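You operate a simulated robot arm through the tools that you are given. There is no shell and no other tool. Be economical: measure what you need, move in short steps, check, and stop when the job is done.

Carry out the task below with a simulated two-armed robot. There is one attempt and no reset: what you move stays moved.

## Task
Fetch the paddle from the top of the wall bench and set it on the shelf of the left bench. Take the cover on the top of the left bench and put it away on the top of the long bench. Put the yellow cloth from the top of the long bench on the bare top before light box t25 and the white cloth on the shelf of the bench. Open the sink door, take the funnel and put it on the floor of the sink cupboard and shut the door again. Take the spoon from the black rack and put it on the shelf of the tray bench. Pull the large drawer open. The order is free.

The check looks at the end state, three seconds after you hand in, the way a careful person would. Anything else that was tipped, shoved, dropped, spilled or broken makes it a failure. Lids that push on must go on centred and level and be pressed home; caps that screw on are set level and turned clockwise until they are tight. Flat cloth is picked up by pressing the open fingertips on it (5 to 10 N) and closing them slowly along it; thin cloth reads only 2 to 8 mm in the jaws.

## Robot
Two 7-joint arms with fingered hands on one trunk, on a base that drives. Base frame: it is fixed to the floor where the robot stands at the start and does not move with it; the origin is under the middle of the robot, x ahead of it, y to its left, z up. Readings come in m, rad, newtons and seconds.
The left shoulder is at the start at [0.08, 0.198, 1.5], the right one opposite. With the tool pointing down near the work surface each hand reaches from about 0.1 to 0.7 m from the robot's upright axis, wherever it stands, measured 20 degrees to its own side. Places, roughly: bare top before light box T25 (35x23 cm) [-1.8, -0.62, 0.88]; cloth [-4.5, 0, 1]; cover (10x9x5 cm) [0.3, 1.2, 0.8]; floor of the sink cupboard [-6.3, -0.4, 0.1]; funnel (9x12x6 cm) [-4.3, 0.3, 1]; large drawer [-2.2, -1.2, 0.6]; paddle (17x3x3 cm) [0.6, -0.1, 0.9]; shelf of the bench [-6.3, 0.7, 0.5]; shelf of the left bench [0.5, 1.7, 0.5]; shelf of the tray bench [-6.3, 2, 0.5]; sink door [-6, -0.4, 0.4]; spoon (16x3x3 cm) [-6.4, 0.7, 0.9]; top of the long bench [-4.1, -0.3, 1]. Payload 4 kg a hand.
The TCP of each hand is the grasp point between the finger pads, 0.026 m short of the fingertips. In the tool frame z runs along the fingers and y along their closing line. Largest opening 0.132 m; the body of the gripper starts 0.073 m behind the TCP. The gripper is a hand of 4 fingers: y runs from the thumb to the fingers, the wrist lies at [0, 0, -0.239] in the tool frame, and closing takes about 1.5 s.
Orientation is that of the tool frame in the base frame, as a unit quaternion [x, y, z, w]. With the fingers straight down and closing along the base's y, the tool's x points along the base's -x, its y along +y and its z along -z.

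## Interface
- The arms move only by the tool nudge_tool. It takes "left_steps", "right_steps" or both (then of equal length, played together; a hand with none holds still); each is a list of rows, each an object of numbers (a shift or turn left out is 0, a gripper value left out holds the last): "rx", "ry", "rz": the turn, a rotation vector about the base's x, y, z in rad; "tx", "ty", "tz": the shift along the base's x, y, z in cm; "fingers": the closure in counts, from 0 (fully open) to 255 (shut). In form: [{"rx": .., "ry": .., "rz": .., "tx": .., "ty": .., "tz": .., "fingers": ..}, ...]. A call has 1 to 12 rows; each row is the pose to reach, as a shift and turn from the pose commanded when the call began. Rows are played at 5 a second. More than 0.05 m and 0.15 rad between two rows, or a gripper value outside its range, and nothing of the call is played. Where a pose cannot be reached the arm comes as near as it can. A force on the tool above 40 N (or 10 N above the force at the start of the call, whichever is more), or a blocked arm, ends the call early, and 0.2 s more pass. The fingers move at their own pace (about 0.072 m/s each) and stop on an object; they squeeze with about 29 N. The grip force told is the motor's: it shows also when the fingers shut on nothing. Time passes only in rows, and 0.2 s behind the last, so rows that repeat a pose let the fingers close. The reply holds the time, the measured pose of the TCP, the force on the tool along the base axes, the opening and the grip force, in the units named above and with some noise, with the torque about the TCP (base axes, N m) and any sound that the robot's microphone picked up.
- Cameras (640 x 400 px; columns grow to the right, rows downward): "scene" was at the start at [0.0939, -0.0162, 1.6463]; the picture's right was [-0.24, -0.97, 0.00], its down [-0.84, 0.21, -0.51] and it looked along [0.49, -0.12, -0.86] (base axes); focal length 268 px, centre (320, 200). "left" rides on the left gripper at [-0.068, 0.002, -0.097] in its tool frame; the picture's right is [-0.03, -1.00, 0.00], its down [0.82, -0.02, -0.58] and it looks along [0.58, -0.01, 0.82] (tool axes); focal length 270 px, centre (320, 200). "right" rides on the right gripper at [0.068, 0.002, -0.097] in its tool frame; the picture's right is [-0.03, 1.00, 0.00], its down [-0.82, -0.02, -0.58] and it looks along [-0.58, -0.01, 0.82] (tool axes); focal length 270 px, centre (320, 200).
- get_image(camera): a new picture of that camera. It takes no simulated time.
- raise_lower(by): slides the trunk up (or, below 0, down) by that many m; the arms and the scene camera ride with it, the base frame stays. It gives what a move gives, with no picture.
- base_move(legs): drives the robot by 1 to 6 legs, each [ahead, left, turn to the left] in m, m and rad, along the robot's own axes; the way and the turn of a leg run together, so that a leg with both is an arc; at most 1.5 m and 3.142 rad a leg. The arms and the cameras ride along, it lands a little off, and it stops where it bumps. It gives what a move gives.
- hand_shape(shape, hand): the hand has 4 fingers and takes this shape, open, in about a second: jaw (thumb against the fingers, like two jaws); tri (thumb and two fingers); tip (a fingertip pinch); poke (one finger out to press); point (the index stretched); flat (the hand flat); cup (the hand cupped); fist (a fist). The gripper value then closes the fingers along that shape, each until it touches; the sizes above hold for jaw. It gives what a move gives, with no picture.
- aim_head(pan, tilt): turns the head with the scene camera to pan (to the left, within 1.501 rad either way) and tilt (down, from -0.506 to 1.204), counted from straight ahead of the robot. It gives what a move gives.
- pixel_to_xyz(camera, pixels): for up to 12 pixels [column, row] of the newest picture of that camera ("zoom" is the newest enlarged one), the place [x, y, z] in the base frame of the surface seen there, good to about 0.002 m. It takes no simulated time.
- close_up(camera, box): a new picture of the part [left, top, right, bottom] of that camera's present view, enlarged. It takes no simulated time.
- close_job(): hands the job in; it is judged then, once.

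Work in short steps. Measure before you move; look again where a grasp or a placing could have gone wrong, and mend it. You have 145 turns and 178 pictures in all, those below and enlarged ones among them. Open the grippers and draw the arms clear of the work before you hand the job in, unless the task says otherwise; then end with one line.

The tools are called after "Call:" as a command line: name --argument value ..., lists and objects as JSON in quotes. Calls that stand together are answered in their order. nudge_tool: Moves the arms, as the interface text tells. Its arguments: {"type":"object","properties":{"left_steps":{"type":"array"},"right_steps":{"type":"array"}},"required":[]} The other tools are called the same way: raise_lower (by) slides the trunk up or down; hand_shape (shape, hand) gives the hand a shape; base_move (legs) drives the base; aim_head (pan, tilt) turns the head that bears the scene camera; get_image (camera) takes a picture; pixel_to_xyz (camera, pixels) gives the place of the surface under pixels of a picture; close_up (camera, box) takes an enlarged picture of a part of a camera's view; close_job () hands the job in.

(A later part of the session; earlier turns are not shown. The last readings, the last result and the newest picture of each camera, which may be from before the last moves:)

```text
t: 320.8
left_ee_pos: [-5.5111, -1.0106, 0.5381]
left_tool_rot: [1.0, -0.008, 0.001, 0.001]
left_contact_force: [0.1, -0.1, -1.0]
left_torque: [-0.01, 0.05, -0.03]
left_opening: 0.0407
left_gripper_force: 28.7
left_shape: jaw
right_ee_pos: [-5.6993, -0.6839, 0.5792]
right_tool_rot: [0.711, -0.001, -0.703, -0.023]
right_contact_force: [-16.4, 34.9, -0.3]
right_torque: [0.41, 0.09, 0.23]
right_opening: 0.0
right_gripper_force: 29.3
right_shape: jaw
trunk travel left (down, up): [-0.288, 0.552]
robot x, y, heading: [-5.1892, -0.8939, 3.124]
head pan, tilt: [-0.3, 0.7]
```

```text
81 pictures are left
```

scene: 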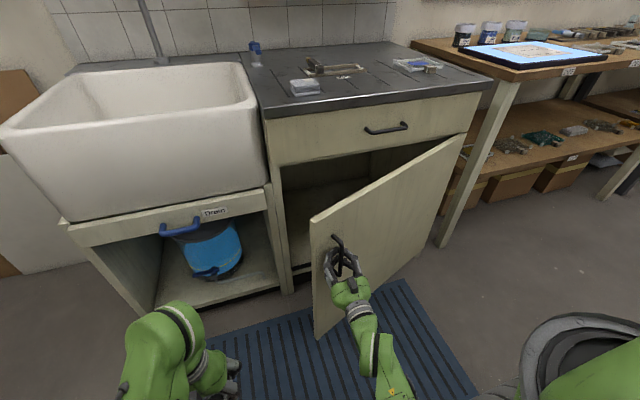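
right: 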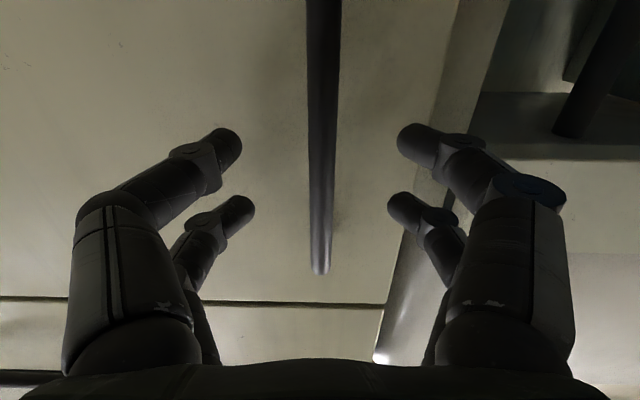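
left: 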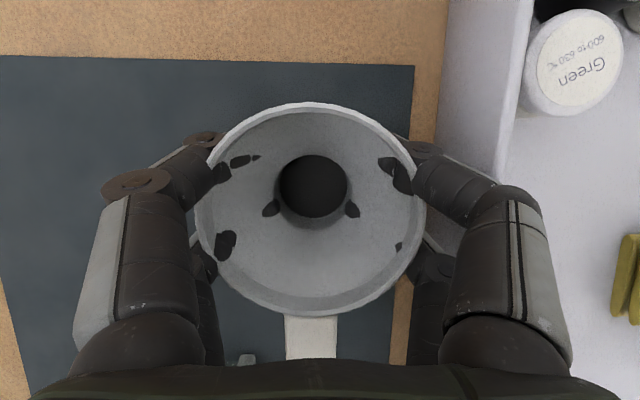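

Door at about 0.38 rad. I open the fingers, back clear, strafe left, so as to push it further from the inside.

Call:
nudge_tool --right_steps '[{"fingers": 200}, {"fingers": 130}, {"fingers": 110}, {"fingers": 110}, {"fingers": 110}]'

Call:
base_move --legs '[[-0.13, 0, 0], [0, 0.16, 0]]'

Call:
get_image --camera "scene"

```text
t: 322.0
left_ee_pos: [-5.5113, -1.0119, 0.5384]
left_tool_rot: [1.0, -0.008, 0.001, 0.0]
left_contact_force: [0.2, 0.2, -0.6]
left_torque: [0.04, 0.0, 0.01]
left_opening: 0.0405
left_gripper_force: 29.3
left_shape: jaw
right_ee_pos: [-5.7006, -0.6868, 0.5797]
right_tool_rot: [0.711, 0.001, -0.703, -0.023]
right_contact_force: [0.4, 0.4, -0.8]
right_torque: [0.0, 0.02, 0.02]
right_opening: 0.0747
right_gripper_force: 0.1
right_shape: jaw
trunk travel left (down, up): [-0.288, 0.552]
robot x, y, heading: [-5.1908, -0.8884, 3.129]
head pan, tilt: [-0.3, 0.7]
```

```text
t: 324.3
left_ee_pos: [-5.3844, -1.1728, 0.5375]
left_tool_rot: [1.0, -0.009, 0.001, 0.001]
left_contact_force: [0.1, -0.7, -1.4]
left_torque: [0.06, 0.01, -0.02]
left_opening: 0.0404
left_gripper_force: 28.9
left_shape: jaw
right_ee_pos: [-5.5717, -0.8493, 0.5788]
right_tool_rot: [0.711, 0.001, -0.703, -0.024]
right_contact_force: [0.4, -0.6, -0.1]
right_torque: [-0.01, 0.01, -0.02]
right_opening: 0.0748
right_gripper_force: 0.1
right_shape: jaw
trunk travel left (down, up): [-0.288, 0.552]
robot x, y, heading: [-5.0591, -1.0553, 3.122]
head pan, tilt: [-0.3, 0.7]
```

```text
80 pictures are left
```

scene: 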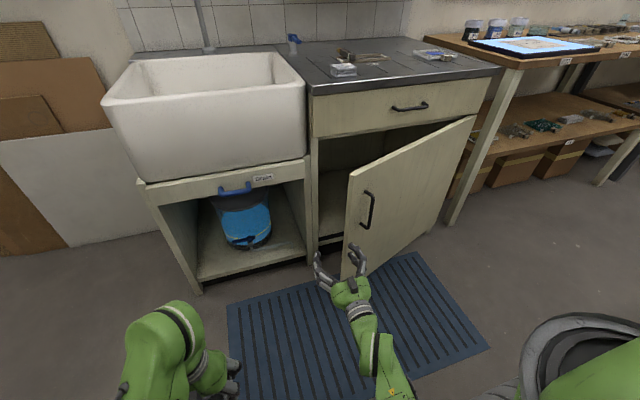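

I measure the door's free edge and hinge.

Call:
pixel_to_xyz --camera "scene" --pixels '[[351, 190], [347, 240], [360, 200], [470, 130], [468, 160], [312, 200], [330, 220]]'

```text
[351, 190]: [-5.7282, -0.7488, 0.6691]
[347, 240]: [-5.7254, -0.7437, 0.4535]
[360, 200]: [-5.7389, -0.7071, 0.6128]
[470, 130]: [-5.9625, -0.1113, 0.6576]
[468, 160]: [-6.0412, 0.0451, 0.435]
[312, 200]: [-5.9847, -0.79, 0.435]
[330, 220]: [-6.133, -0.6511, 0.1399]
```

Free edge at (−5.727,−0.746). I close the right fingers, drive ahead 0.2 so they lie behind the edge, then strafe right to push the door.

Call:
nudge_tool --right_steps '[{"fingers": 255}, {"fingers": 255}, {"fingers": 255}, {"fingers": 255}]'

Call:
base_move --legs '[[0.19, 0, 0], [0, -0.2, 0]]'

Call:
get_image --camera "scene"

```text
t: 325.3
left_ee_pos: [-5.3839, -1.1721, 0.5377]
left_tool_rot: [1.0, -0.009, 0.001, 0.0]
left_contact_force: [0.4, 1.1, -0.2]
left_torque: [0.0, -0.01, 0.01]
left_opening: 0.0407
left_gripper_force: 29.2
left_shape: jaw
right_ee_pos: [-5.5712, -0.8476, 0.5783]
right_tool_rot: [0.711, 0.001, -0.703, -0.024]
right_contact_force: [-0.3, -0.2, 0.8]
right_torque: [-0.01, 0.02, 0.01]
right_opening: 0.0
right_gripper_force: 29.1
right_shape: jaw
trunk travel left (down, up): [-0.288, 0.552]
robot x, y, heading: [-5.063, -1.049, 3.123]
head pan, tilt: [-0.3, 0.7]
```

```text
t: 327.5
left_ee_pos: [-5.5717, -1.1133, 0.5376]
left_tool_rot: [1.0, -0.009, 0.001, 0.0]
left_contact_force: [0.0, 0.1, -0.6]
left_torque: [-0.03, 0.0, 0.01]
left_opening: 0.0406
left_gripper_force: 29.1
left_shape: jaw
right_ee_pos: [-5.7586, -0.7925, 0.5789]
right_tool_rot: [0.71, 0.004, -0.704, -0.018]
right_contact_force: [1.6, -6.4, -1.2]
right_torque: [-0.17, -0.02, -0.29]
right_opening: 0.0001
right_gripper_force: 29.2
right_shape: jaw
trunk travel left (down, up): [-0.288, 0.552]
robot x, y, heading: [-5.2523, -0.9927, 3.128]
head pan, tilt: [-0.3, 0.7]
stopped in leg 2: the force on the tool passed its limit at 87 N (the readings are from after the stop); the commanded pose is now the measured one
```

```text
79 pictures are left
```

scene: 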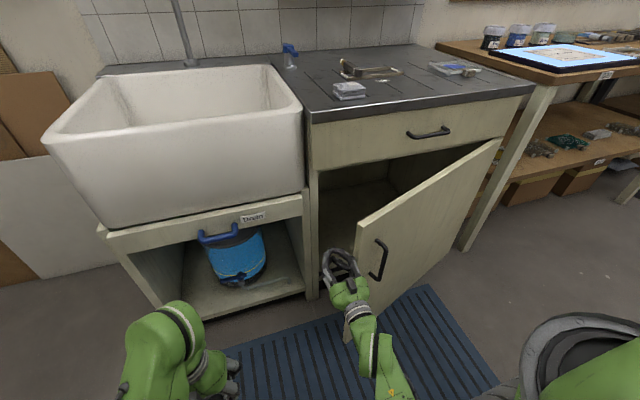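

Pushing sideways near the edge is ineffective at this angle; better to regrip the handle and pull along the arc. I move the hand clear and measure the bar again.

Call:
base_move --legs '[[0, 0.06, 0], [-0.2, 0, 0]]'

Call:
get_image --camera "scene"

Call:
close_up --camera "scene" --box '[320, 160, 420, 260]'

```text
t: 329.6
left_ee_pos: [-5.3748, -1.1777, 0.5391]
left_tool_rot: [1.0, -0.005, 0.0, 0.0]
left_contact_force: [0.3, 0.1, -0.4]
left_torque: [-0.03, 0.01, -0.03]
left_opening: 0.0405
left_gripper_force: 28.4
left_shape: jaw
right_ee_pos: [-5.5625, -0.8561, 0.5813]
right_tool_rot: [0.709, 0.004, -0.705, -0.019]
right_contact_force: [-0.2, -0.6, 0.8]
right_torque: [0.01, -0.04, 0.01]
right_opening: 0.0
right_gripper_force: 29.2
right_shape: jaw
trunk travel left (down, up): [-0.288, 0.552]
robot x, y, heading: [-5.0563, -1.0542, 3.129]
head pan, tilt: [-0.3, 0.7]
```

```text
78 pictures are left
```

scene: 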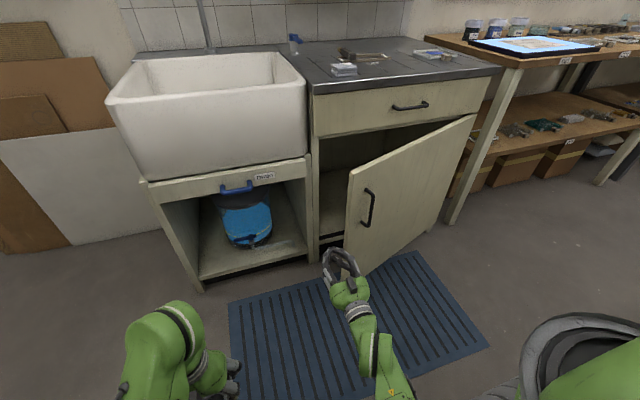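

```text
4.00 times, centred on (370, 210) of scene
```

zoom: 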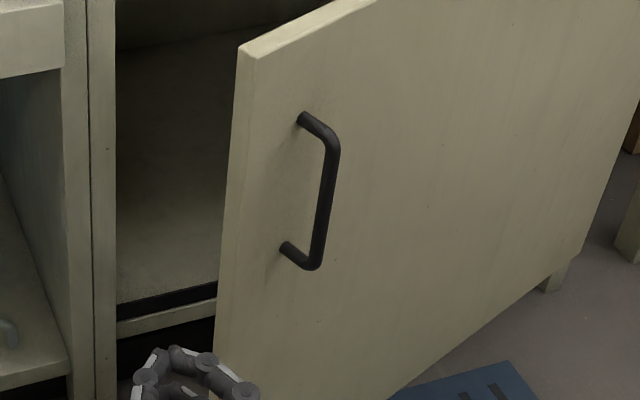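

Call:
pixel_to_xyz --camera "zoom" --pixels '[[333, 160], [326, 200], [320, 235], [230, 200], [240, 60]]'

```text
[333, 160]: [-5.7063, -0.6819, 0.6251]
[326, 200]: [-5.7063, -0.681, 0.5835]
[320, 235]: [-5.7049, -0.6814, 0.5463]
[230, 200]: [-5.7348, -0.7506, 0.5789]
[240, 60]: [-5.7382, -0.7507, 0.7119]
```

Bar now at (−5.710,−0.681). I open the fingers, strafe right 0.174 and advance 0.14 onto it.

Call:
nudge_tool --right_steps '[{"fingers": 180}, {"fingers": 120}, {"fingers": 115}, {"fingers": 115}]'

Call:
base_move --legs '[[0, -0.174, 0], [0.135, 0, 0]]'

Call:
get_image --camera "right"

```text
t: 330.6
left_ee_pos: [-5.373, -1.1766, 0.5384]
left_tool_rot: [1.0, -0.007, 0.001, 0.0]
left_contact_force: [-1.0, 0.5, -1.6]
left_torque: [0.0, 0.01, 0.01]
left_opening: 0.0407
left_gripper_force: 28.8
left_shape: jaw
right_ee_pos: [-5.563, -0.8577, 0.5801]
right_tool_rot: [0.71, 0.005, -0.704, -0.019]
right_contact_force: [-0.2, 1.8, -0.2]
right_torque: [0.0, 0.01, -0.02]
right_opening: 0.0715
right_gripper_force: 0.0
right_shape: jaw
trunk travel left (down, up): [-0.288, 0.552]
robot x, y, heading: [-5.0513, -1.0545, 3.13]
head pan, tilt: [-0.3, 0.7]
```

```text
t: 333.0
left_ee_pos: [-5.5129, -1.0042, 0.5375]
left_tool_rot: [1.0, -0.007, 0.001, 0.001]
left_contact_force: [0.4, -0.4, -0.6]
left_torque: [-0.01, 0.0, 0.03]
left_opening: 0.0404
left_gripper_force: 28.9
left_shape: jaw
right_ee_pos: [-5.6999, -0.6836, 0.5793]
right_tool_rot: [0.71, 0.004, -0.704, -0.02]
right_contact_force: [0.5, -0.6, -0.3]
right_torque: [0.02, 0.04, -0.01]
right_opening: 0.072
right_gripper_force: 0.0
right_shape: jaw
trunk travel left (down, up): [-0.288, 0.552]
robot x, y, heading: [-5.1934, -0.8808, 3.127]
head pan, tilt: [-0.3, 0.7]
```

```text
76 pictures are left
```

right: 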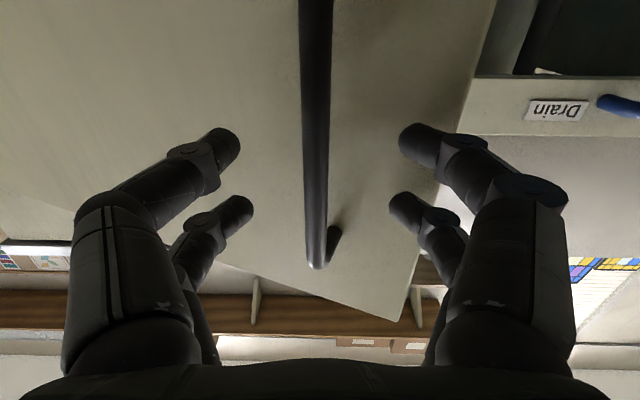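

The bar is caged. I close and pull along the computed arc to about 0.65 rad.

Call:
nudge_tool --right_steps '[{"fingers": 200}, {"fingers": 255}, {"fingers": 255}, {"fingers": 255}, {"fingers": 255}]'

Call:
base_move --legs '[[-0.042, -0.024, 0], [-0.041, -0.025, 0], [-0.038, -0.028, 0], [-0.036, -0.031, 0]]'

Call:
get_image --camera "scene"

```text
t: 334.2
left_ee_pos: [-5.5115, -1.0031, 0.5387]
left_tool_rot: [1.0, -0.007, 0.001, 0.002]
left_contact_force: [0.2, -0.3, -1.4]
left_torque: [0.02, 0.01, 0.0]
left_opening: 0.0405
left_gripper_force: 29.2
left_shape: jaw
right_ee_pos: [-5.7, -0.683, 0.5802]
right_tool_rot: [0.71, 0.004, -0.704, -0.018]
right_contact_force: [-1.6, 2.9, -0.5]
right_torque: [-0.04, -0.01, -0.05]
right_opening: 0.0069
right_gripper_force: 28.9
right_shape: jaw
trunk travel left (down, up): [-0.288, 0.552]
robot x, y, heading: [-5.1896, -0.8825, 3.127]
head pan, tilt: [-0.3, 0.7]
```

```text
t: 336.7
left_ee_pos: [-5.3518, -0.8982, 0.5389]
left_tool_rot: [1.0, -0.008, 0.0, 0.002]
left_contact_force: [1.1, 0.4, -1.4]
left_torque: [-0.01, 0.0, 0.01]
left_opening: 0.0409
left_gripper_force: 28.8
left_shape: jaw
right_ee_pos: [-5.5412, -0.5756, 0.5798]
right_tool_rot: [0.709, 0.003, -0.705, -0.017]
right_contact_force: [-12.2, 14.1, -0.6]
right_torque: [0.13, 0.01, 0.05]
right_opening: 0.0041
right_gripper_force: 29.3
right_shape: jaw
trunk travel left (down, up): [-0.288, 0.552]
robot x, y, heading: [-5.0291, -0.7785, 3.126]
head pan, tilt: [-0.3, 0.7]
```

```text
75 pictures are left
```

scene: 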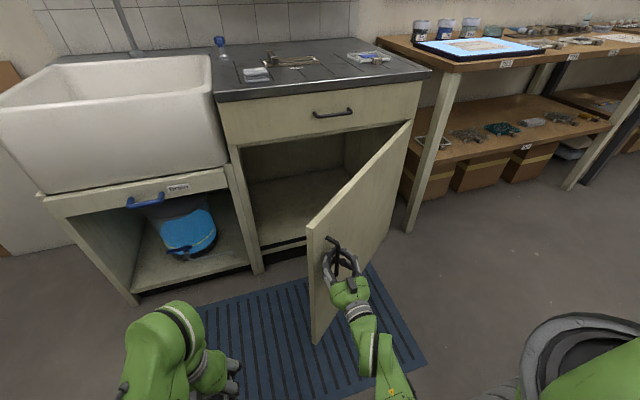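

Going well (≈0.67 rad). One more arc segment to about 0.85.

Call:
base_move --legs '[[-0.03, -0.034, 0], [-0.028, -0.036, 0]]'

Call:
nudge_tool --right_steps '[{"tx": 0.8}, {"tx": 1.6}, {"tx": 2.4}]'

```text
t: 338.1
left_ee_pos: [-5.2936, -0.8313, 0.5383]
left_tool_rot: [1.0, -0.006, 0.0, 0.001]
left_contact_force: [0.7, 0.5, -1.2]
left_torque: [-0.02, 0.01, -0.02]
left_opening: 0.0406
left_gripper_force: 28.7
left_shape: jaw
right_ee_pos: [-5.4829, -0.5095, 0.5803]
right_tool_rot: [0.709, 0.003, -0.705, -0.018]
right_contact_force: [0.8, -0.1, 0.2]
right_torque: [0.01, -0.01, 0.02]
right_opening: 0.0041
right_gripper_force: 29.5
right_shape: jaw
trunk travel left (down, up): [-0.288, 0.552]
robot x, y, heading: [-4.9735, -0.7099, 3.132]
head pan, tilt: [-0.3, 0.7]
```

```text
t: 338.7
left_ee_pos: [-5.296, -0.8283, 0.5365]
left_tool_rot: [1.0, -0.009, 0.003, 0.001]
left_contact_force: [0.0, 0.4, -0.5]
left_torque: [-0.05, 0.02, 0.01]
left_opening: 0.0405
left_gripper_force: 29.4
left_shape: jaw
right_ee_pos: [-5.472, -0.5057, 0.5812]
right_tool_rot: [0.709, 0.001, -0.705, -0.021]
right_contact_force: [-22.5, 19.2, -5.4]
right_torque: [0.09, 0.08, 0.12]
right_opening: 0.0032
right_gripper_force: 28.8
right_shape: jaw
trunk travel left (down, up): [-0.288, 0.552]
robot x, y, heading: [-4.9718, -0.7085, 3.127]
head pan, tilt: [-0.3, 0.7]
stopped in row 3 (right hand): the force on the tool passed its limit at 44 N (the readings are from after the stop); the commanded pose is now the measured one
```

Door ≈0.83 rad; now an inside push works. I release, retract the arm 9 cm, then strafe left past the door's edge.

Call:
nudge_tool --right_steps '[{"fingers": 200}, {"fingers": 130}, {"fingers": 110}, {"fingers": 110}, {"fingers": 110}, {"tx": 3}, {"tx": 6}, {"tx": 9}, {"tx": 11}]'

Call:
get_image --camera "scene"

```text
t: 340.7
left_ee_pos: [-5.2951, -0.8291, 0.5378]
left_tool_rot: [1.0, -0.008, 0.001, 0.0]
left_contact_force: [0.0, 0.1, -1.1]
left_torque: [0.0, 0.0, -0.04]
left_opening: 0.0407
left_gripper_force: 29.2
left_shape: jaw
right_ee_pos: [-5.3717, -0.5069, 0.5858]
right_tool_rot: [0.708, 0.002, -0.706, -0.022]
right_contact_force: [0.9, -0.3, -0.1]
right_torque: [0.02, 0.01, -0.02]
right_opening: 0.0746
right_gripper_force: 0.0
right_shape: jaw
right hand out of reach, approached as far as the arm can: row 9
trunk travel left (down, up): [-0.288, 0.552]
robot x, y, heading: [-4.9727, -0.7093, 3.124]
head pan, tilt: [-0.3, 0.7]
```

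```text
74 pictures are left
```

scene: 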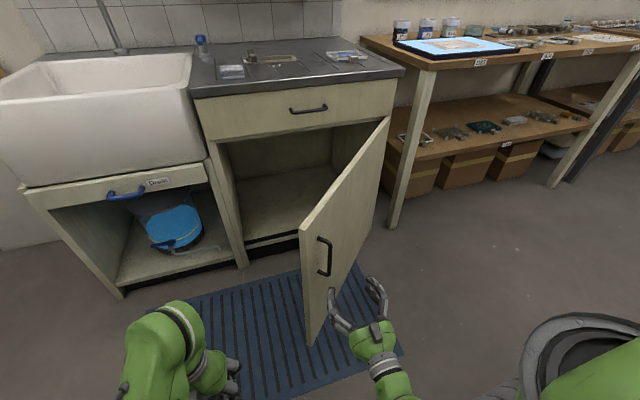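

I measure the door edge before passing it.

Call:
pixel_to_xyz --camera "scene" --pixels '[[301, 240], [303, 300], [322, 258], [385, 130], [240, 200]]'

```text
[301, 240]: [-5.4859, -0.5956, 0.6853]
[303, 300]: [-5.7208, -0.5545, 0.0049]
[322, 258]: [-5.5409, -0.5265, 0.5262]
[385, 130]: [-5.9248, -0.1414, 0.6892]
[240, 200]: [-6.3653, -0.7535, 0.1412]
```

Edge at (−5.486,−0.596). I strafe left, close fingers, advance behind it, then push right in small legs.

Call:
base_move --legs '[[0, 0.22, 0]]'

Call:
nudge_tool --right_steps '[{"fingers": 255}, {"fingers": 255}, {"fingers": 255}, {"fingers": 255}]'

Call:
base_move --legs '[[0.16, 0, 0], [0, -0.06, 0], [0, -0.02, 0], [0, -0.03, 0], [0, -0.03, 0], [0, -0.03, 0]]'

Call:
get_image --camera "scene"

```text
t: 342.4
left_ee_pos: [-5.298, -1.0511, 0.5372]
left_tool_rot: [1.0, -0.006, 0.0, 0.0]
left_contact_force: [-0.7, -0.5, -0.9]
left_torque: [0.02, 0.03, 0.05]
left_opening: 0.0407
left_gripper_force: 28.8
left_shape: jaw
right_ee_pos: [-5.3771, -0.7298, 0.5854]
right_tool_rot: [0.708, 0.004, -0.706, -0.02]
right_contact_force: [1.0, 0.4, -0.3]
right_torque: [0.0, 0.01, -0.02]
right_opening: 0.0745
right_gripper_force: 0.0
right_shape: jaw
trunk travel left (down, up): [-0.288, 0.552]
robot x, y, heading: [-4.9779, -0.9296, 3.126]
head pan, tilt: [-0.3, 0.7]
```

```text
t: 343.4
left_ee_pos: [-5.2973, -1.0514, 0.5376]
left_tool_rot: [1.0, -0.005, 0.0, 0.001]
left_contact_force: [0.0, 0.6, -1.2]
left_torque: [0.01, 0.0, -0.01]
left_opening: 0.0405
left_gripper_force: 29.0
left_shape: jaw
right_ee_pos: [-5.3766, -0.729, 0.5854]
right_tool_rot: [0.708, 0.003, -0.706, -0.02]
right_contact_force: [0.2, 0.1, 0.2]
right_torque: [0.01, -0.01, 0.0]
right_opening: 0.0
right_gripper_force: 28.8
right_shape: jaw
trunk travel left (down, up): [-0.288, 0.552]
robot x, y, heading: [-4.9769, -0.9256, 3.131]
head pan, tilt: [-0.3, 0.7]
```

```text
t: 346.7
left_ee_pos: [-5.4556, -0.9155, 0.5384]
left_tool_rot: [1.0, -0.006, 0.0, 0.0]
left_contact_force: [-0.3, -0.6, -0.3]
left_torque: [0.02, -0.02, 0.01]
left_opening: 0.0408
left_gripper_force: 28.5
left_shape: jaw
right_ee_pos: [-5.5337, -0.5975, 0.5866]
right_tool_rot: [0.708, 0.01, -0.706, -0.016]
right_contact_force: [11.7, -9.8, 3.8]
right_torque: [-0.04, -0.57, -1.31]
right_opening: 0.0002
right_gripper_force: 29.3
right_shape: jaw
trunk travel left (down, up): [-0.288, 0.552]
robot x, y, heading: [-5.139, -0.7921, 3.129]
head pan, tilt: [-0.3, 0.7]
stopped in leg 5: the force on the tool passed its limit at 105 N (the readings are from after the stop); the commanded pose is now the measured one
```

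```text
73 pictures are left
```

scene: 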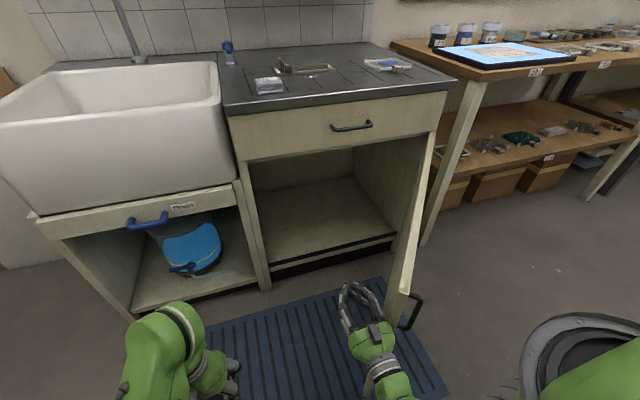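

The push swung the door wide. I measure its edge and the cupboard floor.

Call:
pixel_to_xyz --camera "scene" --pixels '[[403, 285], [425, 160], [410, 230], [330, 210], [300, 250], [270, 225], [390, 240], [250, 160], [320, 140]]'

```text
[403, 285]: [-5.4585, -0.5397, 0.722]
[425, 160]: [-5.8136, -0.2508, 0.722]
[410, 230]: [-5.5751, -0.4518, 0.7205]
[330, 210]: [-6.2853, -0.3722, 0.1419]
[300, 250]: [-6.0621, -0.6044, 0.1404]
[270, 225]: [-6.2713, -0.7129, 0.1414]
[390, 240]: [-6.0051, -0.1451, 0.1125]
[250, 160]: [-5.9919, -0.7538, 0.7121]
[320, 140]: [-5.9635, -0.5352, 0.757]
```

The door is really at ≈0.89 rad. I push along its motion direction (back+right) with small legs.

Call:
base_move --legs '[[-0.02, -0.02, 0], [-0.02, -0.03, 0], [-0.02, -0.03, 0], [-0.02, -0.03, 0], [-0.015, -0.03, 0]]'

Call:
get_image --camera "scene"

Call:
pixel_to_xyz --camera "scene" --pixels '[[403, 285], [425, 160], [410, 230], [400, 260], [395, 300], [420, 200]]'

```text
t: 349.4
left_ee_pos: [-5.3614, -0.7751, 0.5385]
left_tool_rot: [1.0, -0.006, 0.001, 0.001]
left_contact_force: [0.1, 0.5, -0.9]
left_torque: [-0.03, 0.04, -0.03]
left_opening: 0.0404
left_gripper_force: 29.3
left_shape: jaw
right_ee_pos: [-5.4381, -0.4565, 0.5856]
right_tool_rot: [0.708, 0.009, -0.706, -0.015]
right_contact_force: [-0.4, -0.1, -0.6]
right_torque: [-0.02, 0.03, 0.02]
right_opening: 0.0
right_gripper_force: 29.4
right_shape: jaw
trunk travel left (down, up): [-0.288, 0.552]
robot x, y, heading: [-5.042, -0.6549, 3.13]
head pan, tilt: [-0.3, 0.7]
```

```text
72 pictures are left
```

scene: 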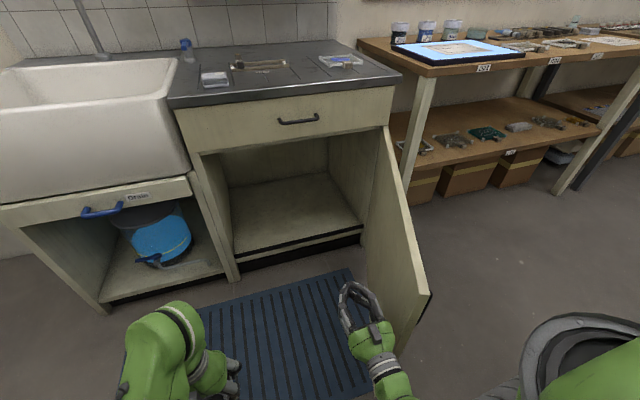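

```text
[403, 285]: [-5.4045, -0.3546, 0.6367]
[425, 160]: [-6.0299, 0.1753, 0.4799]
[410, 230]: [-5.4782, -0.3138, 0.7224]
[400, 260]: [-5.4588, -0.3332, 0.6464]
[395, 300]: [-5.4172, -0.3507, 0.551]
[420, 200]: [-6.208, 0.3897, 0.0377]
```

Now ≈1.15 rad open. I keep pushing, mostly rightwards.

Call:
base_move --legs '[[0, -0.08, 0], [-0.01, -0.03, 0], [-0.01, -0.03, 0], [-0.005, -0.03, 0], [0, -0.03, 0], [0, -0.03, 0]]'

Call:
get_image --camera "scene"

```text
t: 352.6
left_ee_pos: [-5.3345, -0.547, 0.5388]
left_tool_rot: [1.0, -0.007, 0.002, 0.001]
left_contact_force: [-0.4, -0.3, -1.3]
left_torque: [-0.01, -0.06, 0.02]
left_opening: 0.041
left_gripper_force: 28.9
left_shape: jaw
right_ee_pos: [-5.4118, -0.2272, 0.5842]
right_tool_rot: [0.709, 0.009, -0.705, -0.015]
right_contact_force: [-0.1, 0.0, 0.0]
right_torque: [0.0, 0.01, 0.02]
right_opening: 0.0
right_gripper_force: 28.9
right_shape: jaw
trunk travel left (down, up): [-0.288, 0.552]
robot x, y, heading: [-5.0123, -0.4235, 3.128]
head pan, tilt: [-0.3, 0.7]
```

```text
71 pictures are left
```

scene: 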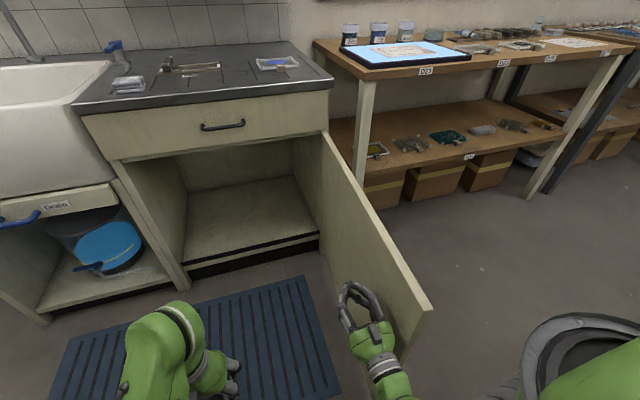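

The door stands near 90°. I fold the right hand back to pointing down and close to the body, and lower the trunk for the funnel placement.

Call:
nudge_tool --right_steps '[{"ry": -0.14, "tx": 1}, {"ry": -0.28, "tx": 2}, {"ry": -0.42, "tx": 3}, {"ry": -0.56, "tx": 4}, {"ry": -0.7, "tx": 5}, {"ry": -0.84, "tx": 6}, {"ry": -0.98, "tx": 7}, {"ry": -1.12, "tx": 8}, {"ry": -1.26, "tx": 9}, {"ry": -1.4, "tx": 10}, {"ry": -1.5, "tx": 11}, {"ry": -1.55, "tx": 12}]'

Call:
raise_lower --by -0.28

Call:
nudge_tool --left_steps '[{"ry": 0.14}, {"ry": 0.28}, {"ry": 0.4}]'

Call:
aim_head --pan 0.1 --tilt 0.75

Call:
get_image --camera "scene"

```text
t: 355.2
left_ee_pos: [-5.3343, -0.548, 0.5366]
left_tool_rot: [1.0, -0.006, 0.001, 0.0]
left_contact_force: [-0.2, -0.9, -1.1]
left_torque: [0.0, -0.01, -0.01]
left_opening: 0.0404
left_gripper_force: 29.0
left_shape: jaw
right_ee_pos: [-5.3388, -0.2296, 0.5605]
right_tool_rot: [1.0, 0.018, -0.009, -0.006]
right_contact_force: [-0.7, -0.1, -0.5]
right_torque: [0.0, -0.04, -0.01]
right_opening: 0.0002
right_gripper_force: 29.0
right_shape: jaw
right hand out of reach, approached as far as the arm can: row 1, 10, 11, 12
trunk travel left (down, up): [-0.288, 0.552]
robot x, y, heading: [-5.0101, -0.4249, 3.128]
head pan, tilt: [-0.3, 0.7]
```

```text
t: 358.1
left_ee_pos: [-5.3344, -0.5476, 0.2576]
left_tool_rot: [1.0, -0.006, 0.001, 0.001]
left_contact_force: [0.6, -0.5, -0.6]
left_torque: [0.02, 0.02, -0.01]
left_opening: 0.0406
left_gripper_force: 29.0
left_shape: jaw
right_ee_pos: [-5.3377, -0.2301, 0.2798]
right_tool_rot: [1.0, 0.019, -0.011, -0.005]
right_contact_force: [0.0, 0.7, -0.8]
right_torque: [-0.02, -0.02, 0.0]
right_opening: 0.0
right_gripper_force: 28.9
right_shape: jaw
trunk travel left (down, up): [-0.008, 0.832]
robot x, y, heading: [-5.0162, -0.4231, 3.129]
head pan, tilt: [-0.3, 0.7]
```

```text
t: 358.9
left_ee_pos: [-5.3339, -0.5458, 0.2593]
left_tool_rot: [0.98, -0.006, -0.199, 0.002]
left_contact_force: [1.5, -0.8, 5.4]
left_torque: [0.04, -0.58, -0.05]
left_opening: 0.0406
left_gripper_force: 29.3
left_shape: jaw
right_ee_pos: [-5.3359, -0.2305, 0.2796]
right_tool_rot: [1.0, 0.019, -0.011, -0.005]
right_contact_force: [0.0, 0.6, -0.3]
right_torque: [-0.01, 0.0, -0.01]
right_opening: 0.0
right_gripper_force: 28.9
right_shape: jaw
trunk travel left (down, up): [-0.008, 0.832]
robot x, y, heading: [-5.0131, -0.4228, 3.13]
head pan, tilt: [-0.3, 0.7]
```

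```text
t: 359.7
left_ee_pos: [-5.3326, -0.5464, 0.2572]
left_tool_rot: [0.98, -0.006, -0.198, 0.002]
left_contact_force: [0.0, 0.3, 7.7]
left_torque: [0.04, -0.63, 0.0]
left_opening: 0.0407
left_gripper_force: 29.0
left_shape: jaw
right_ee_pos: [-5.3376, -0.2302, 0.281]
right_tool_rot: [1.0, 0.018, -0.01, -0.005]
right_contact_force: [-0.5, 0.5, 0.5]
right_torque: [-0.01, 0.02, -0.03]
right_opening: 0.0002
right_gripper_force: 28.5
right_shape: jaw
trunk travel left (down, up): [-0.008, 0.832]
robot x, y, heading: [-5.014, -0.427, 3.131]
head pan, tilt: [0.099, 0.75]
```

```text
70 pictures are left
```

scene: 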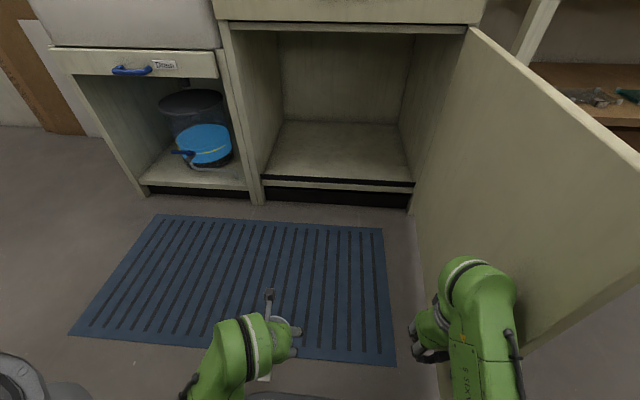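

A 7 N contact on the left hand — the funnel handle near (265,378) likely touches the robot's own base. I move the left hand forward and up and look.

Call:
nudge_tool --left_steps '[{"tx": -2, "tz": 1}, {"tx": -5, "tz": 2}, {"tx": -9, "tz": 2}, {"tx": -12, "tz": 2}]'

Call:
get_image --camera "left"

Call:
close_up --camera "scene" --box '[180, 220, 340, 380]'

```text
t: 360.7
left_ee_pos: [-5.4514, -0.5466, 0.2756]
left_tool_rot: [0.98, -0.006, -0.197, 0.002]
left_contact_force: [0.6, -0.3, -1.1]
left_torque: [0.0, 0.02, 0.03]
left_opening: 0.0407
left_gripper_force: 28.7
left_shape: jaw
right_ee_pos: [-5.337, -0.2312, 0.2799]
right_tool_rot: [1.0, 0.019, -0.01, -0.006]
right_contact_force: [0.3, -0.3, 0.3]
right_torque: [-0.01, 0.0, 0.04]
right_opening: 0.0
right_gripper_force: 29.1
right_shape: jaw
trunk travel left (down, up): [-0.008, 0.832]
robot x, y, heading: [-5.0172, -0.4259, 3.125]
head pan, tilt: [0.099, 0.75]
```

```text
69 pictures are left
```

left: 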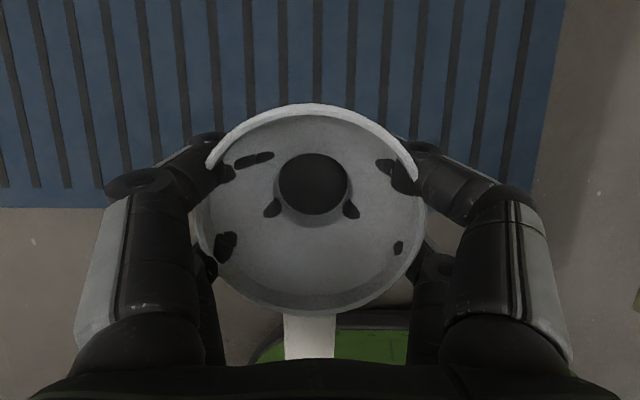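

```text
2.50 times, centred on (260, 300) of scene
```

zoom: 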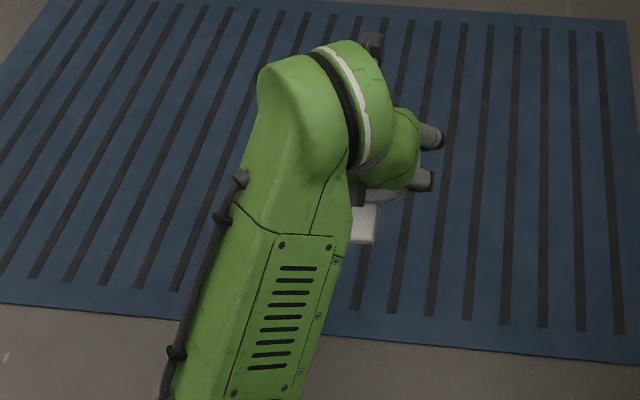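

Contact cleared. I strafe left 7 cm for door clearance and drive ahead 0.42.

Call:
base_move --legs '[[0, 0.07, 0], [0.42, 0, 0]]'

Call:
aim_head --pan 0.1 --tilt 0.55

Call:
get_image --camera "scene"

Call:
get_image --camera "left"

```text
t: 363.9
left_ee_pos: [-5.8717, -0.6125, 0.2763]
left_tool_rot: [0.981, -0.005, -0.196, 0.003]
left_contact_force: [0.0, 0.0, -0.7]
left_torque: [0.02, -0.01, -0.01]
left_opening: 0.0407
left_gripper_force: 29.4
left_shape: jaw
right_ee_pos: [-5.7584, -0.2955, 0.2803]
right_tool_rot: [1.0, 0.02, -0.01, -0.005]
right_contact_force: [0.0, 0.1, 0.3]
right_torque: [-0.01, 0.01, -0.01]
right_opening: 0.0
right_gripper_force: 28.8
right_shape: jaw
trunk travel left (down, up): [-0.008, 0.832]
robot x, y, heading: [-5.4322, -0.487, 3.135]
head pan, tilt: [0.099, 0.75]
```

```text
t: 364.6
left_ee_pos: [-5.8715, -0.6131, 0.2755]
left_tool_rot: [0.98, -0.005, -0.197, 0.002]
left_contact_force: [-0.3, 0.7, -1.3]
left_torque: [-0.01, 0.02, -0.02]
left_opening: 0.0406
left_gripper_force: 29.1
left_shape: jaw
right_ee_pos: [-5.7588, -0.2959, 0.279]
right_tool_rot: [1.0, 0.019, -0.009, -0.005]
right_contact_force: [0.1, 0.0, -0.5]
right_torque: [-0.06, -0.01, 0.02]
right_opening: 0.0
right_gripper_force: 29.2
right_shape: jaw
trunk travel left (down, up): [-0.008, 0.832]
robot x, y, heading: [-5.4333, -0.4904, 3.137]
head pan, tilt: [0.099, 0.55]
```

```text
67 pictures are left
```

scene: 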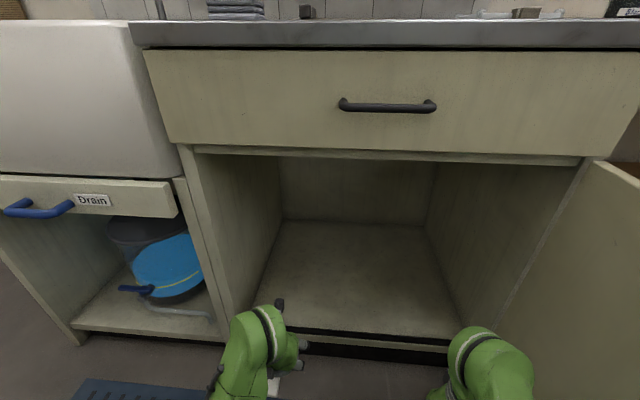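

```text
66 pictures are left
```

left: 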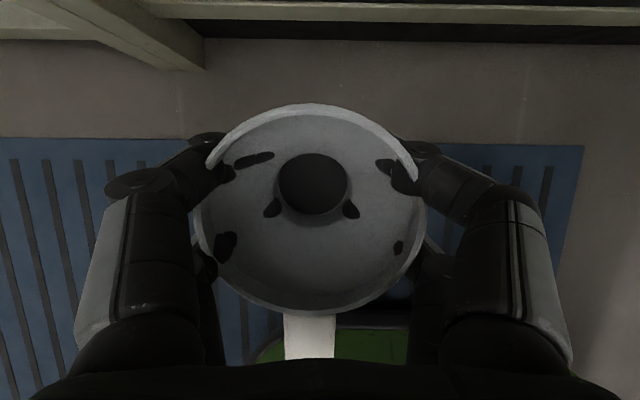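

Clear. I shift right 3 cm, advance 0.12, then extend the arm into the cupboard.

Call:
base_move --legs '[[0, -0.03, 0], [0.11, 0, 0]]'

Call:
nudge_tool --left_steps '[{"tx": -4}, {"tx": -8}, {"tx": -12}, {"tx": -15}, {"tx": -15, "tz": -3}, {"tx": -15, "tz": -6}]'

Call:
get_image --camera "scene"

Call:
get_image --camera "left"

```text
t: 366.3
left_ee_pos: [-5.9824, -0.5831, 0.2763]
left_tool_rot: [0.98, -0.006, -0.197, 0.002]
left_contact_force: [-0.8, 0.0, -1.7]
left_torque: [-0.01, 0.02, 0.01]
left_opening: 0.0406
left_gripper_force: 29.1
left_shape: jaw
right_ee_pos: [-5.8669, -0.2649, 0.2808]
right_tool_rot: [1.0, 0.018, -0.01, -0.005]
right_contact_force: [0.6, 0.3, -0.4]
right_torque: [0.0, -0.01, 0.02]
right_opening: 0.0
right_gripper_force: 28.9
right_shape: jaw
trunk travel left (down, up): [-0.008, 0.832]
robot x, y, heading: [-5.5453, -0.4584, 3.131]
head pan, tilt: [0.099, 0.55]
```

```text
t: 367.7
left_ee_pos: [-6.1303, -0.5824, 0.214]
left_tool_rot: [0.98, -0.005, -0.197, 0.001]
left_contact_force: [0.1, 0.0, -1.4]
left_torque: [-0.02, 0.02, 0.0]
left_opening: 0.0409
left_gripper_force: 29.3
left_shape: jaw
right_ee_pos: [-5.8678, -0.2647, 0.2805]
right_tool_rot: [1.0, 0.018, -0.009, -0.005]
right_contact_force: [0.0, -0.3, -0.3]
right_torque: [0.02, 0.03, -0.02]
right_opening: 0.0001
right_gripper_force: 29.2
right_shape: jaw
trunk travel left (down, up): [-0.008, 0.832]
robot x, y, heading: [-5.5434, -0.4606, 3.135]
head pan, tilt: [0.099, 0.55]
```

```text
65 pictures are left
```

scene: 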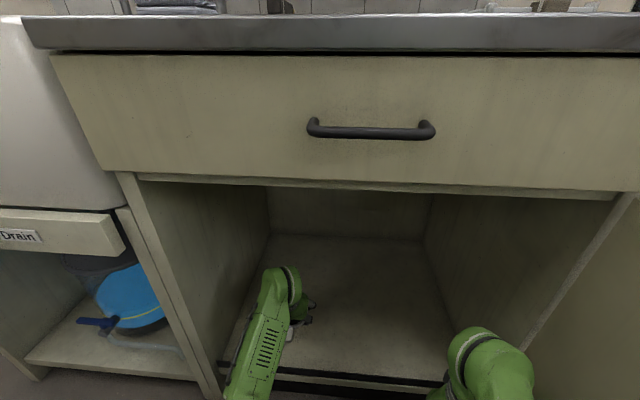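

```text
64 pictures are left
```

left: 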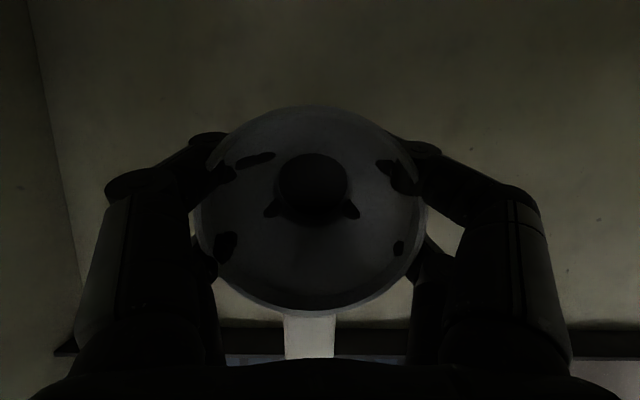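

I go 3 cm deeper and lower until contact with the floor.

Call:
nudge_tool --left_steps '[{"tx": -3}, {"tx": -3, "tz": -1.2}, {"tx": -3, "tz": -2}, {"tx": -3, "tz": -2.5}, {"tx": -3, "tz": -2.8}, {"tx": -3, "tz": -3.0}]'

```text
t: 369.1
left_ee_pos: [-6.1609, -0.5814, 0.1859]
left_tool_rot: [0.98, -0.006, -0.197, 0.001]
left_contact_force: [0.2, -0.3, -0.2]
left_torque: [-0.02, 0.03, -0.02]
left_opening: 0.0402
left_gripper_force: 29.0
left_shape: jaw
right_ee_pos: [-5.8682, -0.265, 0.2808]
right_tool_rot: [1.0, 0.018, -0.009, -0.005]
right_contact_force: [-0.2, 0.1, 0.1]
right_torque: [0.0, 0.0, -0.03]
right_opening: 0.0001
right_gripper_force: 28.7
right_shape: jaw
trunk travel left (down, up): [-0.008, 0.832]
robot x, y, heading: [-5.5442, -0.4597, 3.135]
head pan, tilt: [0.099, 0.55]
```

Call:
nudge_tool --left_steps '[{"tz": -0.2}, {"tz": -0.4}, {"tz": -0.5}]'

```text
t: 369.9
left_ee_pos: [-6.16, -0.581, 0.1809]
left_tool_rot: [0.98, -0.005, -0.197, 0.002]
left_contact_force: [0.6, -0.4, -0.7]
left_torque: [-0.02, -0.02, -0.02]
left_opening: 0.0406
left_gripper_force: 28.8
left_shape: jaw
right_ee_pos: [-5.8681, -0.2648, 0.2793]
right_tool_rot: [1.0, 0.017, -0.009, -0.005]
right_contact_force: [-0.3, 0.4, 0.3]
right_torque: [0.01, -0.05, 0.02]
right_opening: 0.0
right_gripper_force: 28.3
right_shape: jaw
trunk travel left (down, up): [-0.008, 0.832]
robot x, y, heading: [-5.5447, -0.4595, 3.131]
head pan, tilt: [0.099, 0.55]
```

No contact yet; I continue in 2 mm steps. (Force limit protects.)

Call:
nudge_tool --left_steps '[{"tz": -0.2}, {"tz": -0.4}, {"tz": -0.6}]'

Call:
get_image --camera "left"

```text
t: 370.7
left_ee_pos: [-6.1638, -0.5823, 0.1813]
left_tool_rot: [0.98, -0.006, -0.201, 0.002]
left_contact_force: [2.8, 0.8, 19.6]
left_torque: [-0.07, -0.51, 0.0]
left_opening: 0.0406
left_gripper_force: 29.0
left_shape: jaw
right_ee_pos: [-5.8681, -0.2655, 0.281]
right_tool_rot: [1.0, 0.018, -0.011, -0.005]
right_contact_force: [0.3, -0.2, -0.9]
right_torque: [0.01, -0.01, 0.01]
right_opening: 0.0001
right_gripper_force: 29.1
right_shape: jaw
trunk travel left (down, up): [-0.008, 0.832]
robot x, y, heading: [-5.5465, -0.4568, 3.13]
head pan, tilt: [0.099, 0.55]
```

```text
63 pictures are left
```

left: 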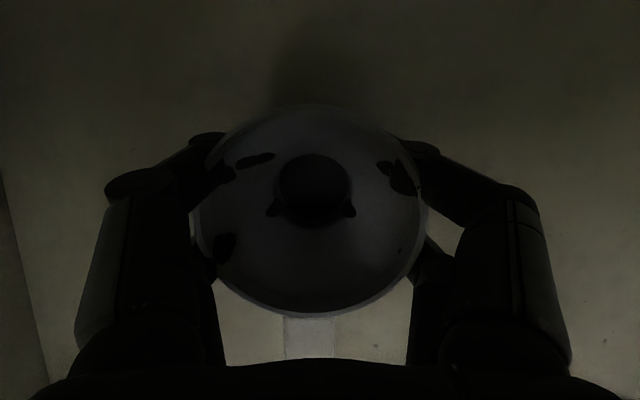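

Contact on the robot-side edge (torque −0.5). I lift slightly, level by −0.1 rad and touch down again.

Call:
nudge_tool --left_steps '[{"tz": 0.5}, {"tz": 0.5, "ry": -0.1}, {"tz": 0.3, "ry": -0.1}, {"tz": 0.1, "ry": -0.1}, {"tz": -0.1, "ry": -0.1}, {"tz": -0.2, "ry": -0.1}]'

```text
t: 372.1
left_ee_pos: [-6.1622, -0.5828, 0.1767]
left_tool_rot: [0.989, -0.005, -0.151, 0.002]
left_contact_force: [7.7, 0.0, 21.1]
left_torque: [-0.07, -0.82, 0.03]
left_opening: 0.0405
left_gripper_force: 29.0
left_shape: jaw
right_ee_pos: [-5.8681, -0.2651, 0.2814]
right_tool_rot: [1.0, 0.019, -0.011, -0.005]
right_contact_force: [0.4, 0.4, 0.5]
right_torque: [0.01, 0.02, 0.03]
right_opening: 0.0
right_gripper_force: 29.1
right_shape: jaw
trunk travel left (down, up): [-0.008, 0.832]
robot x, y, heading: [-5.5475, -0.4562, 3.131]
head pan, tilt: [0.099, 0.55]
```

Still touching on the near edge but lower; I level another −0.15.

Call:
nudge_tool --left_steps '[{"tz": 0.6}, {"tz": 0.6, "ry": -0.1}, {"tz": 0.5, "ry": -0.15}, {"tz": 0.2, "ry": -0.15}, {"tz": 0, "ry": -0.15}, {"tz": -0.2, "ry": -0.15}]'

Call:
get_image --camera "left"

```text
t: 373.5
left_ee_pos: [-6.1628, -0.5819, 0.1749]
left_tool_rot: [0.997, -0.006, -0.076, 0.002]
left_contact_force: [3.0, -1.5, 14.9]
left_torque: [-0.19, 0.05, 0.05]
left_opening: 0.0395
left_gripper_force: 29.0
left_shape: jaw
right_ee_pos: [-5.8675, -0.2639, 0.2816]
right_tool_rot: [1.0, 0.02, -0.012, -0.005]
right_contact_force: [0.2, -0.1, -0.5]
right_torque: [0.03, 0.01, 0.01]
right_opening: 0.0
right_gripper_force: 28.8
right_shape: jaw
trunk travel left (down, up): [-0.008, 0.832]
robot x, y, heading: [-5.5444, -0.4594, 3.135]
head pan, tilt: [0.099, 0.55]
```

```text
62 pictures are left
```

left: 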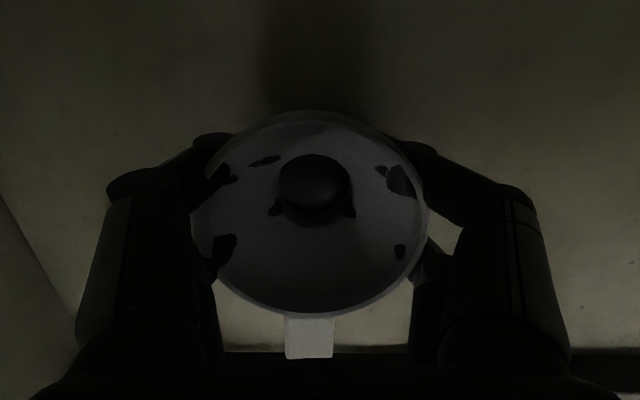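

Torque is now ≈0 with 15 N: seated level. I ease up, open the fingers and lift away.

Call:
nudge_tool --left_steps '[{"tz": 0.2}, {"tz": 0.2, "fingers": 150}, {"tz": 0.2, "fingers": 100}, {"tz": 0.2, "fingers": 50}, {"tz": 0.2, "fingers": 30}, {"tz": 0.2, "fingers": 30}, {"tz": 0.2}]'

Call:
get_image --camera "left"

```text
t: 375.1
left_ee_pos: [-6.1623, -0.581, 0.174]
left_tool_rot: [0.997, -0.005, -0.073, 0.002]
left_contact_force: [1.0, 0.3, -0.4]
left_torque: [0.04, 0.0, 0.02]
left_opening: 0.1161
left_gripper_force: 0.0
left_shape: jaw
right_ee_pos: [-5.8672, -0.2647, 0.2805]
right_tool_rot: [1.0, 0.018, -0.01, -0.005]
right_contact_force: [-0.1, -0.1, 0.4]
right_torque: [0.01, 0.01, 0.01]
right_opening: 0.0
right_gripper_force: 29.3
right_shape: jaw
trunk travel left (down, up): [-0.008, 0.832]
robot x, y, heading: [-5.5405, -0.4605, 3.13]
head pan, tilt: [0.099, 0.55]
```

```text
61 pictures are left
```

left: 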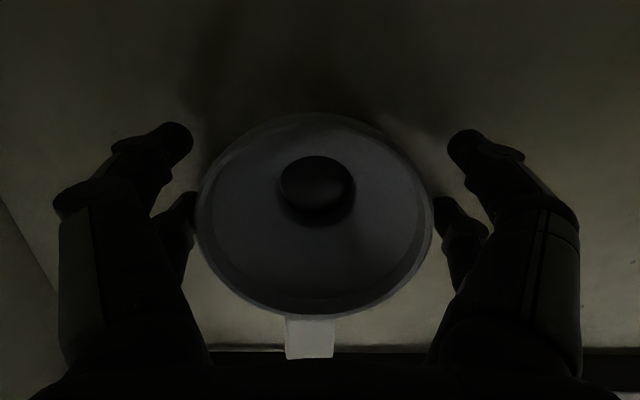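

Released. I open fully and lift straight up, then withdraw out of the cupboard.

Call:
nudge_tool --left_steps '[{"fingers": 0}, {"fingers": 0}, {"tz": 2}, {"tz": 5}, {"tz": 9}, {"tz": 11, "tx": 3}, {"tz": 11, "tx": 8}, {"tz": 11, "tx": 13}, {"tz": 11, "tx": 17}]'

Call:
get_image --camera "scene"

```text
t: 377.1
left_ee_pos: [-5.9925, -0.5834, 0.2855]
left_tool_rot: [0.997, -0.005, -0.074, 0.001]
left_contact_force: [-0.5, -0.2, 0.5]
left_torque: [-0.01, 0.0, 0.02]
left_opening: 0.132
left_gripper_force: 0.0
left_shape: jaw
right_ee_pos: [-5.8689, -0.2654, 0.2802]
right_tool_rot: [1.0, 0.019, -0.01, -0.005]
right_contact_force: [0.4, 0.0, -0.1]
right_torque: [0.01, 0.03, 0.01]
right_opening: 0.0
right_gripper_force: 29.5
right_shape: jaw
trunk travel left (down, up): [-0.008, 0.832]
robot x, y, heading: [-5.5389, -0.4596, 3.134]
head pan, tilt: [0.099, 0.55]
```

```text
60 pictures are left
```

scene: 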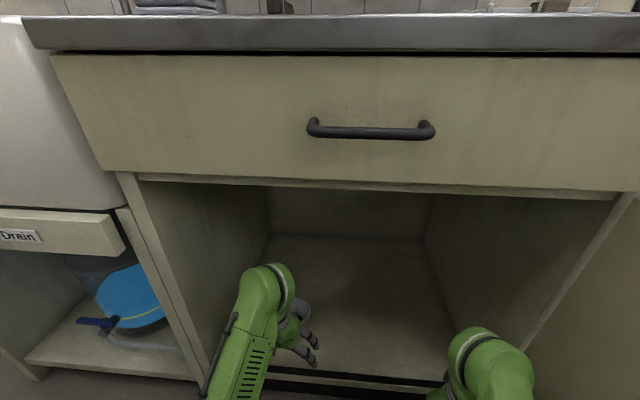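

I back off 0.45 and look into the cupboard.

Call:
base_move --legs '[[-0.45, 0, 0]]'

Call:
raise_lower --by 0.28

Call:
get_image --camera "scene"

Call:
close_up --camera "scene" --box '[180, 160, 340, 280]'

```text
t: 379.8
left_ee_pos: [-5.543, -0.5879, 0.2846]
left_tool_rot: [0.997, -0.004, -0.073, 0.001]
left_contact_force: [0.3, 0.5, -0.1]
left_torque: [0.02, 0.0, 0.0]
left_opening: 0.1319
left_gripper_force: 0.1
left_shape: jaw
right_ee_pos: [-5.4192, -0.2689, 0.2815]
right_tool_rot: [1.0, 0.02, -0.011, -0.005]
right_contact_force: [-0.3, -0.7, 0.9]
right_torque: [0.02, -0.01, 0.0]
right_opening: 0.0
right_gripper_force: 29.0
right_shape: jaw
trunk travel left (down, up): [-0.008, 0.832]
robot x, y, heading: [-5.0954, -0.4634, 3.135]
head pan, tilt: [0.099, 0.55]
```

```text
t: 382.6
left_ee_pos: [-5.5438, -0.5893, 0.5654]
left_tool_rot: [0.997, -0.004, -0.073, 0.002]
left_contact_force: [-0.3, 0.5, -0.4]
left_torque: [0.01, 0.0, 0.01]
left_opening: 0.1316
left_gripper_force: 0.1
left_shape: jaw
right_ee_pos: [-5.4208, -0.2692, 0.5609]
right_tool_rot: [1.0, 0.021, -0.01, -0.005]
right_contact_force: [0.0, 1.4, -0.4]
right_torque: [0.01, 0.02, -0.03]
right_opening: 0.0
right_gripper_force: 28.9
right_shape: jaw
trunk travel left (down, up): [-0.288, 0.552]
robot x, y, heading: [-5.0974, -0.4611, 3.131]
head pan, tilt: [0.099, 0.55]
```

```text
59 pictures are left
```

scene: 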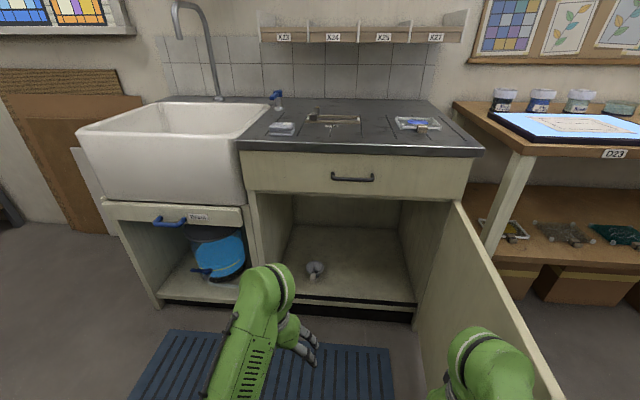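

```text
3.33 times, centred on (260, 220) of scene
```

zoom: 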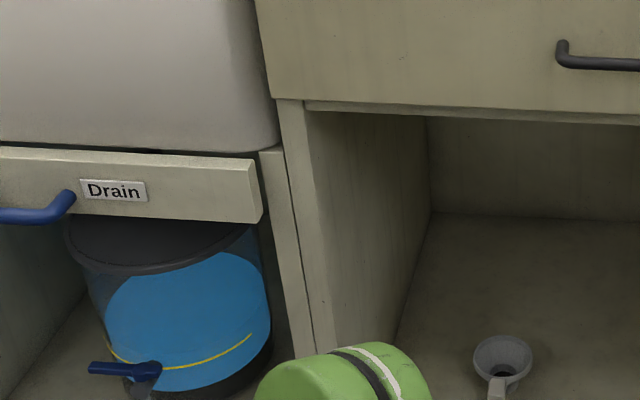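

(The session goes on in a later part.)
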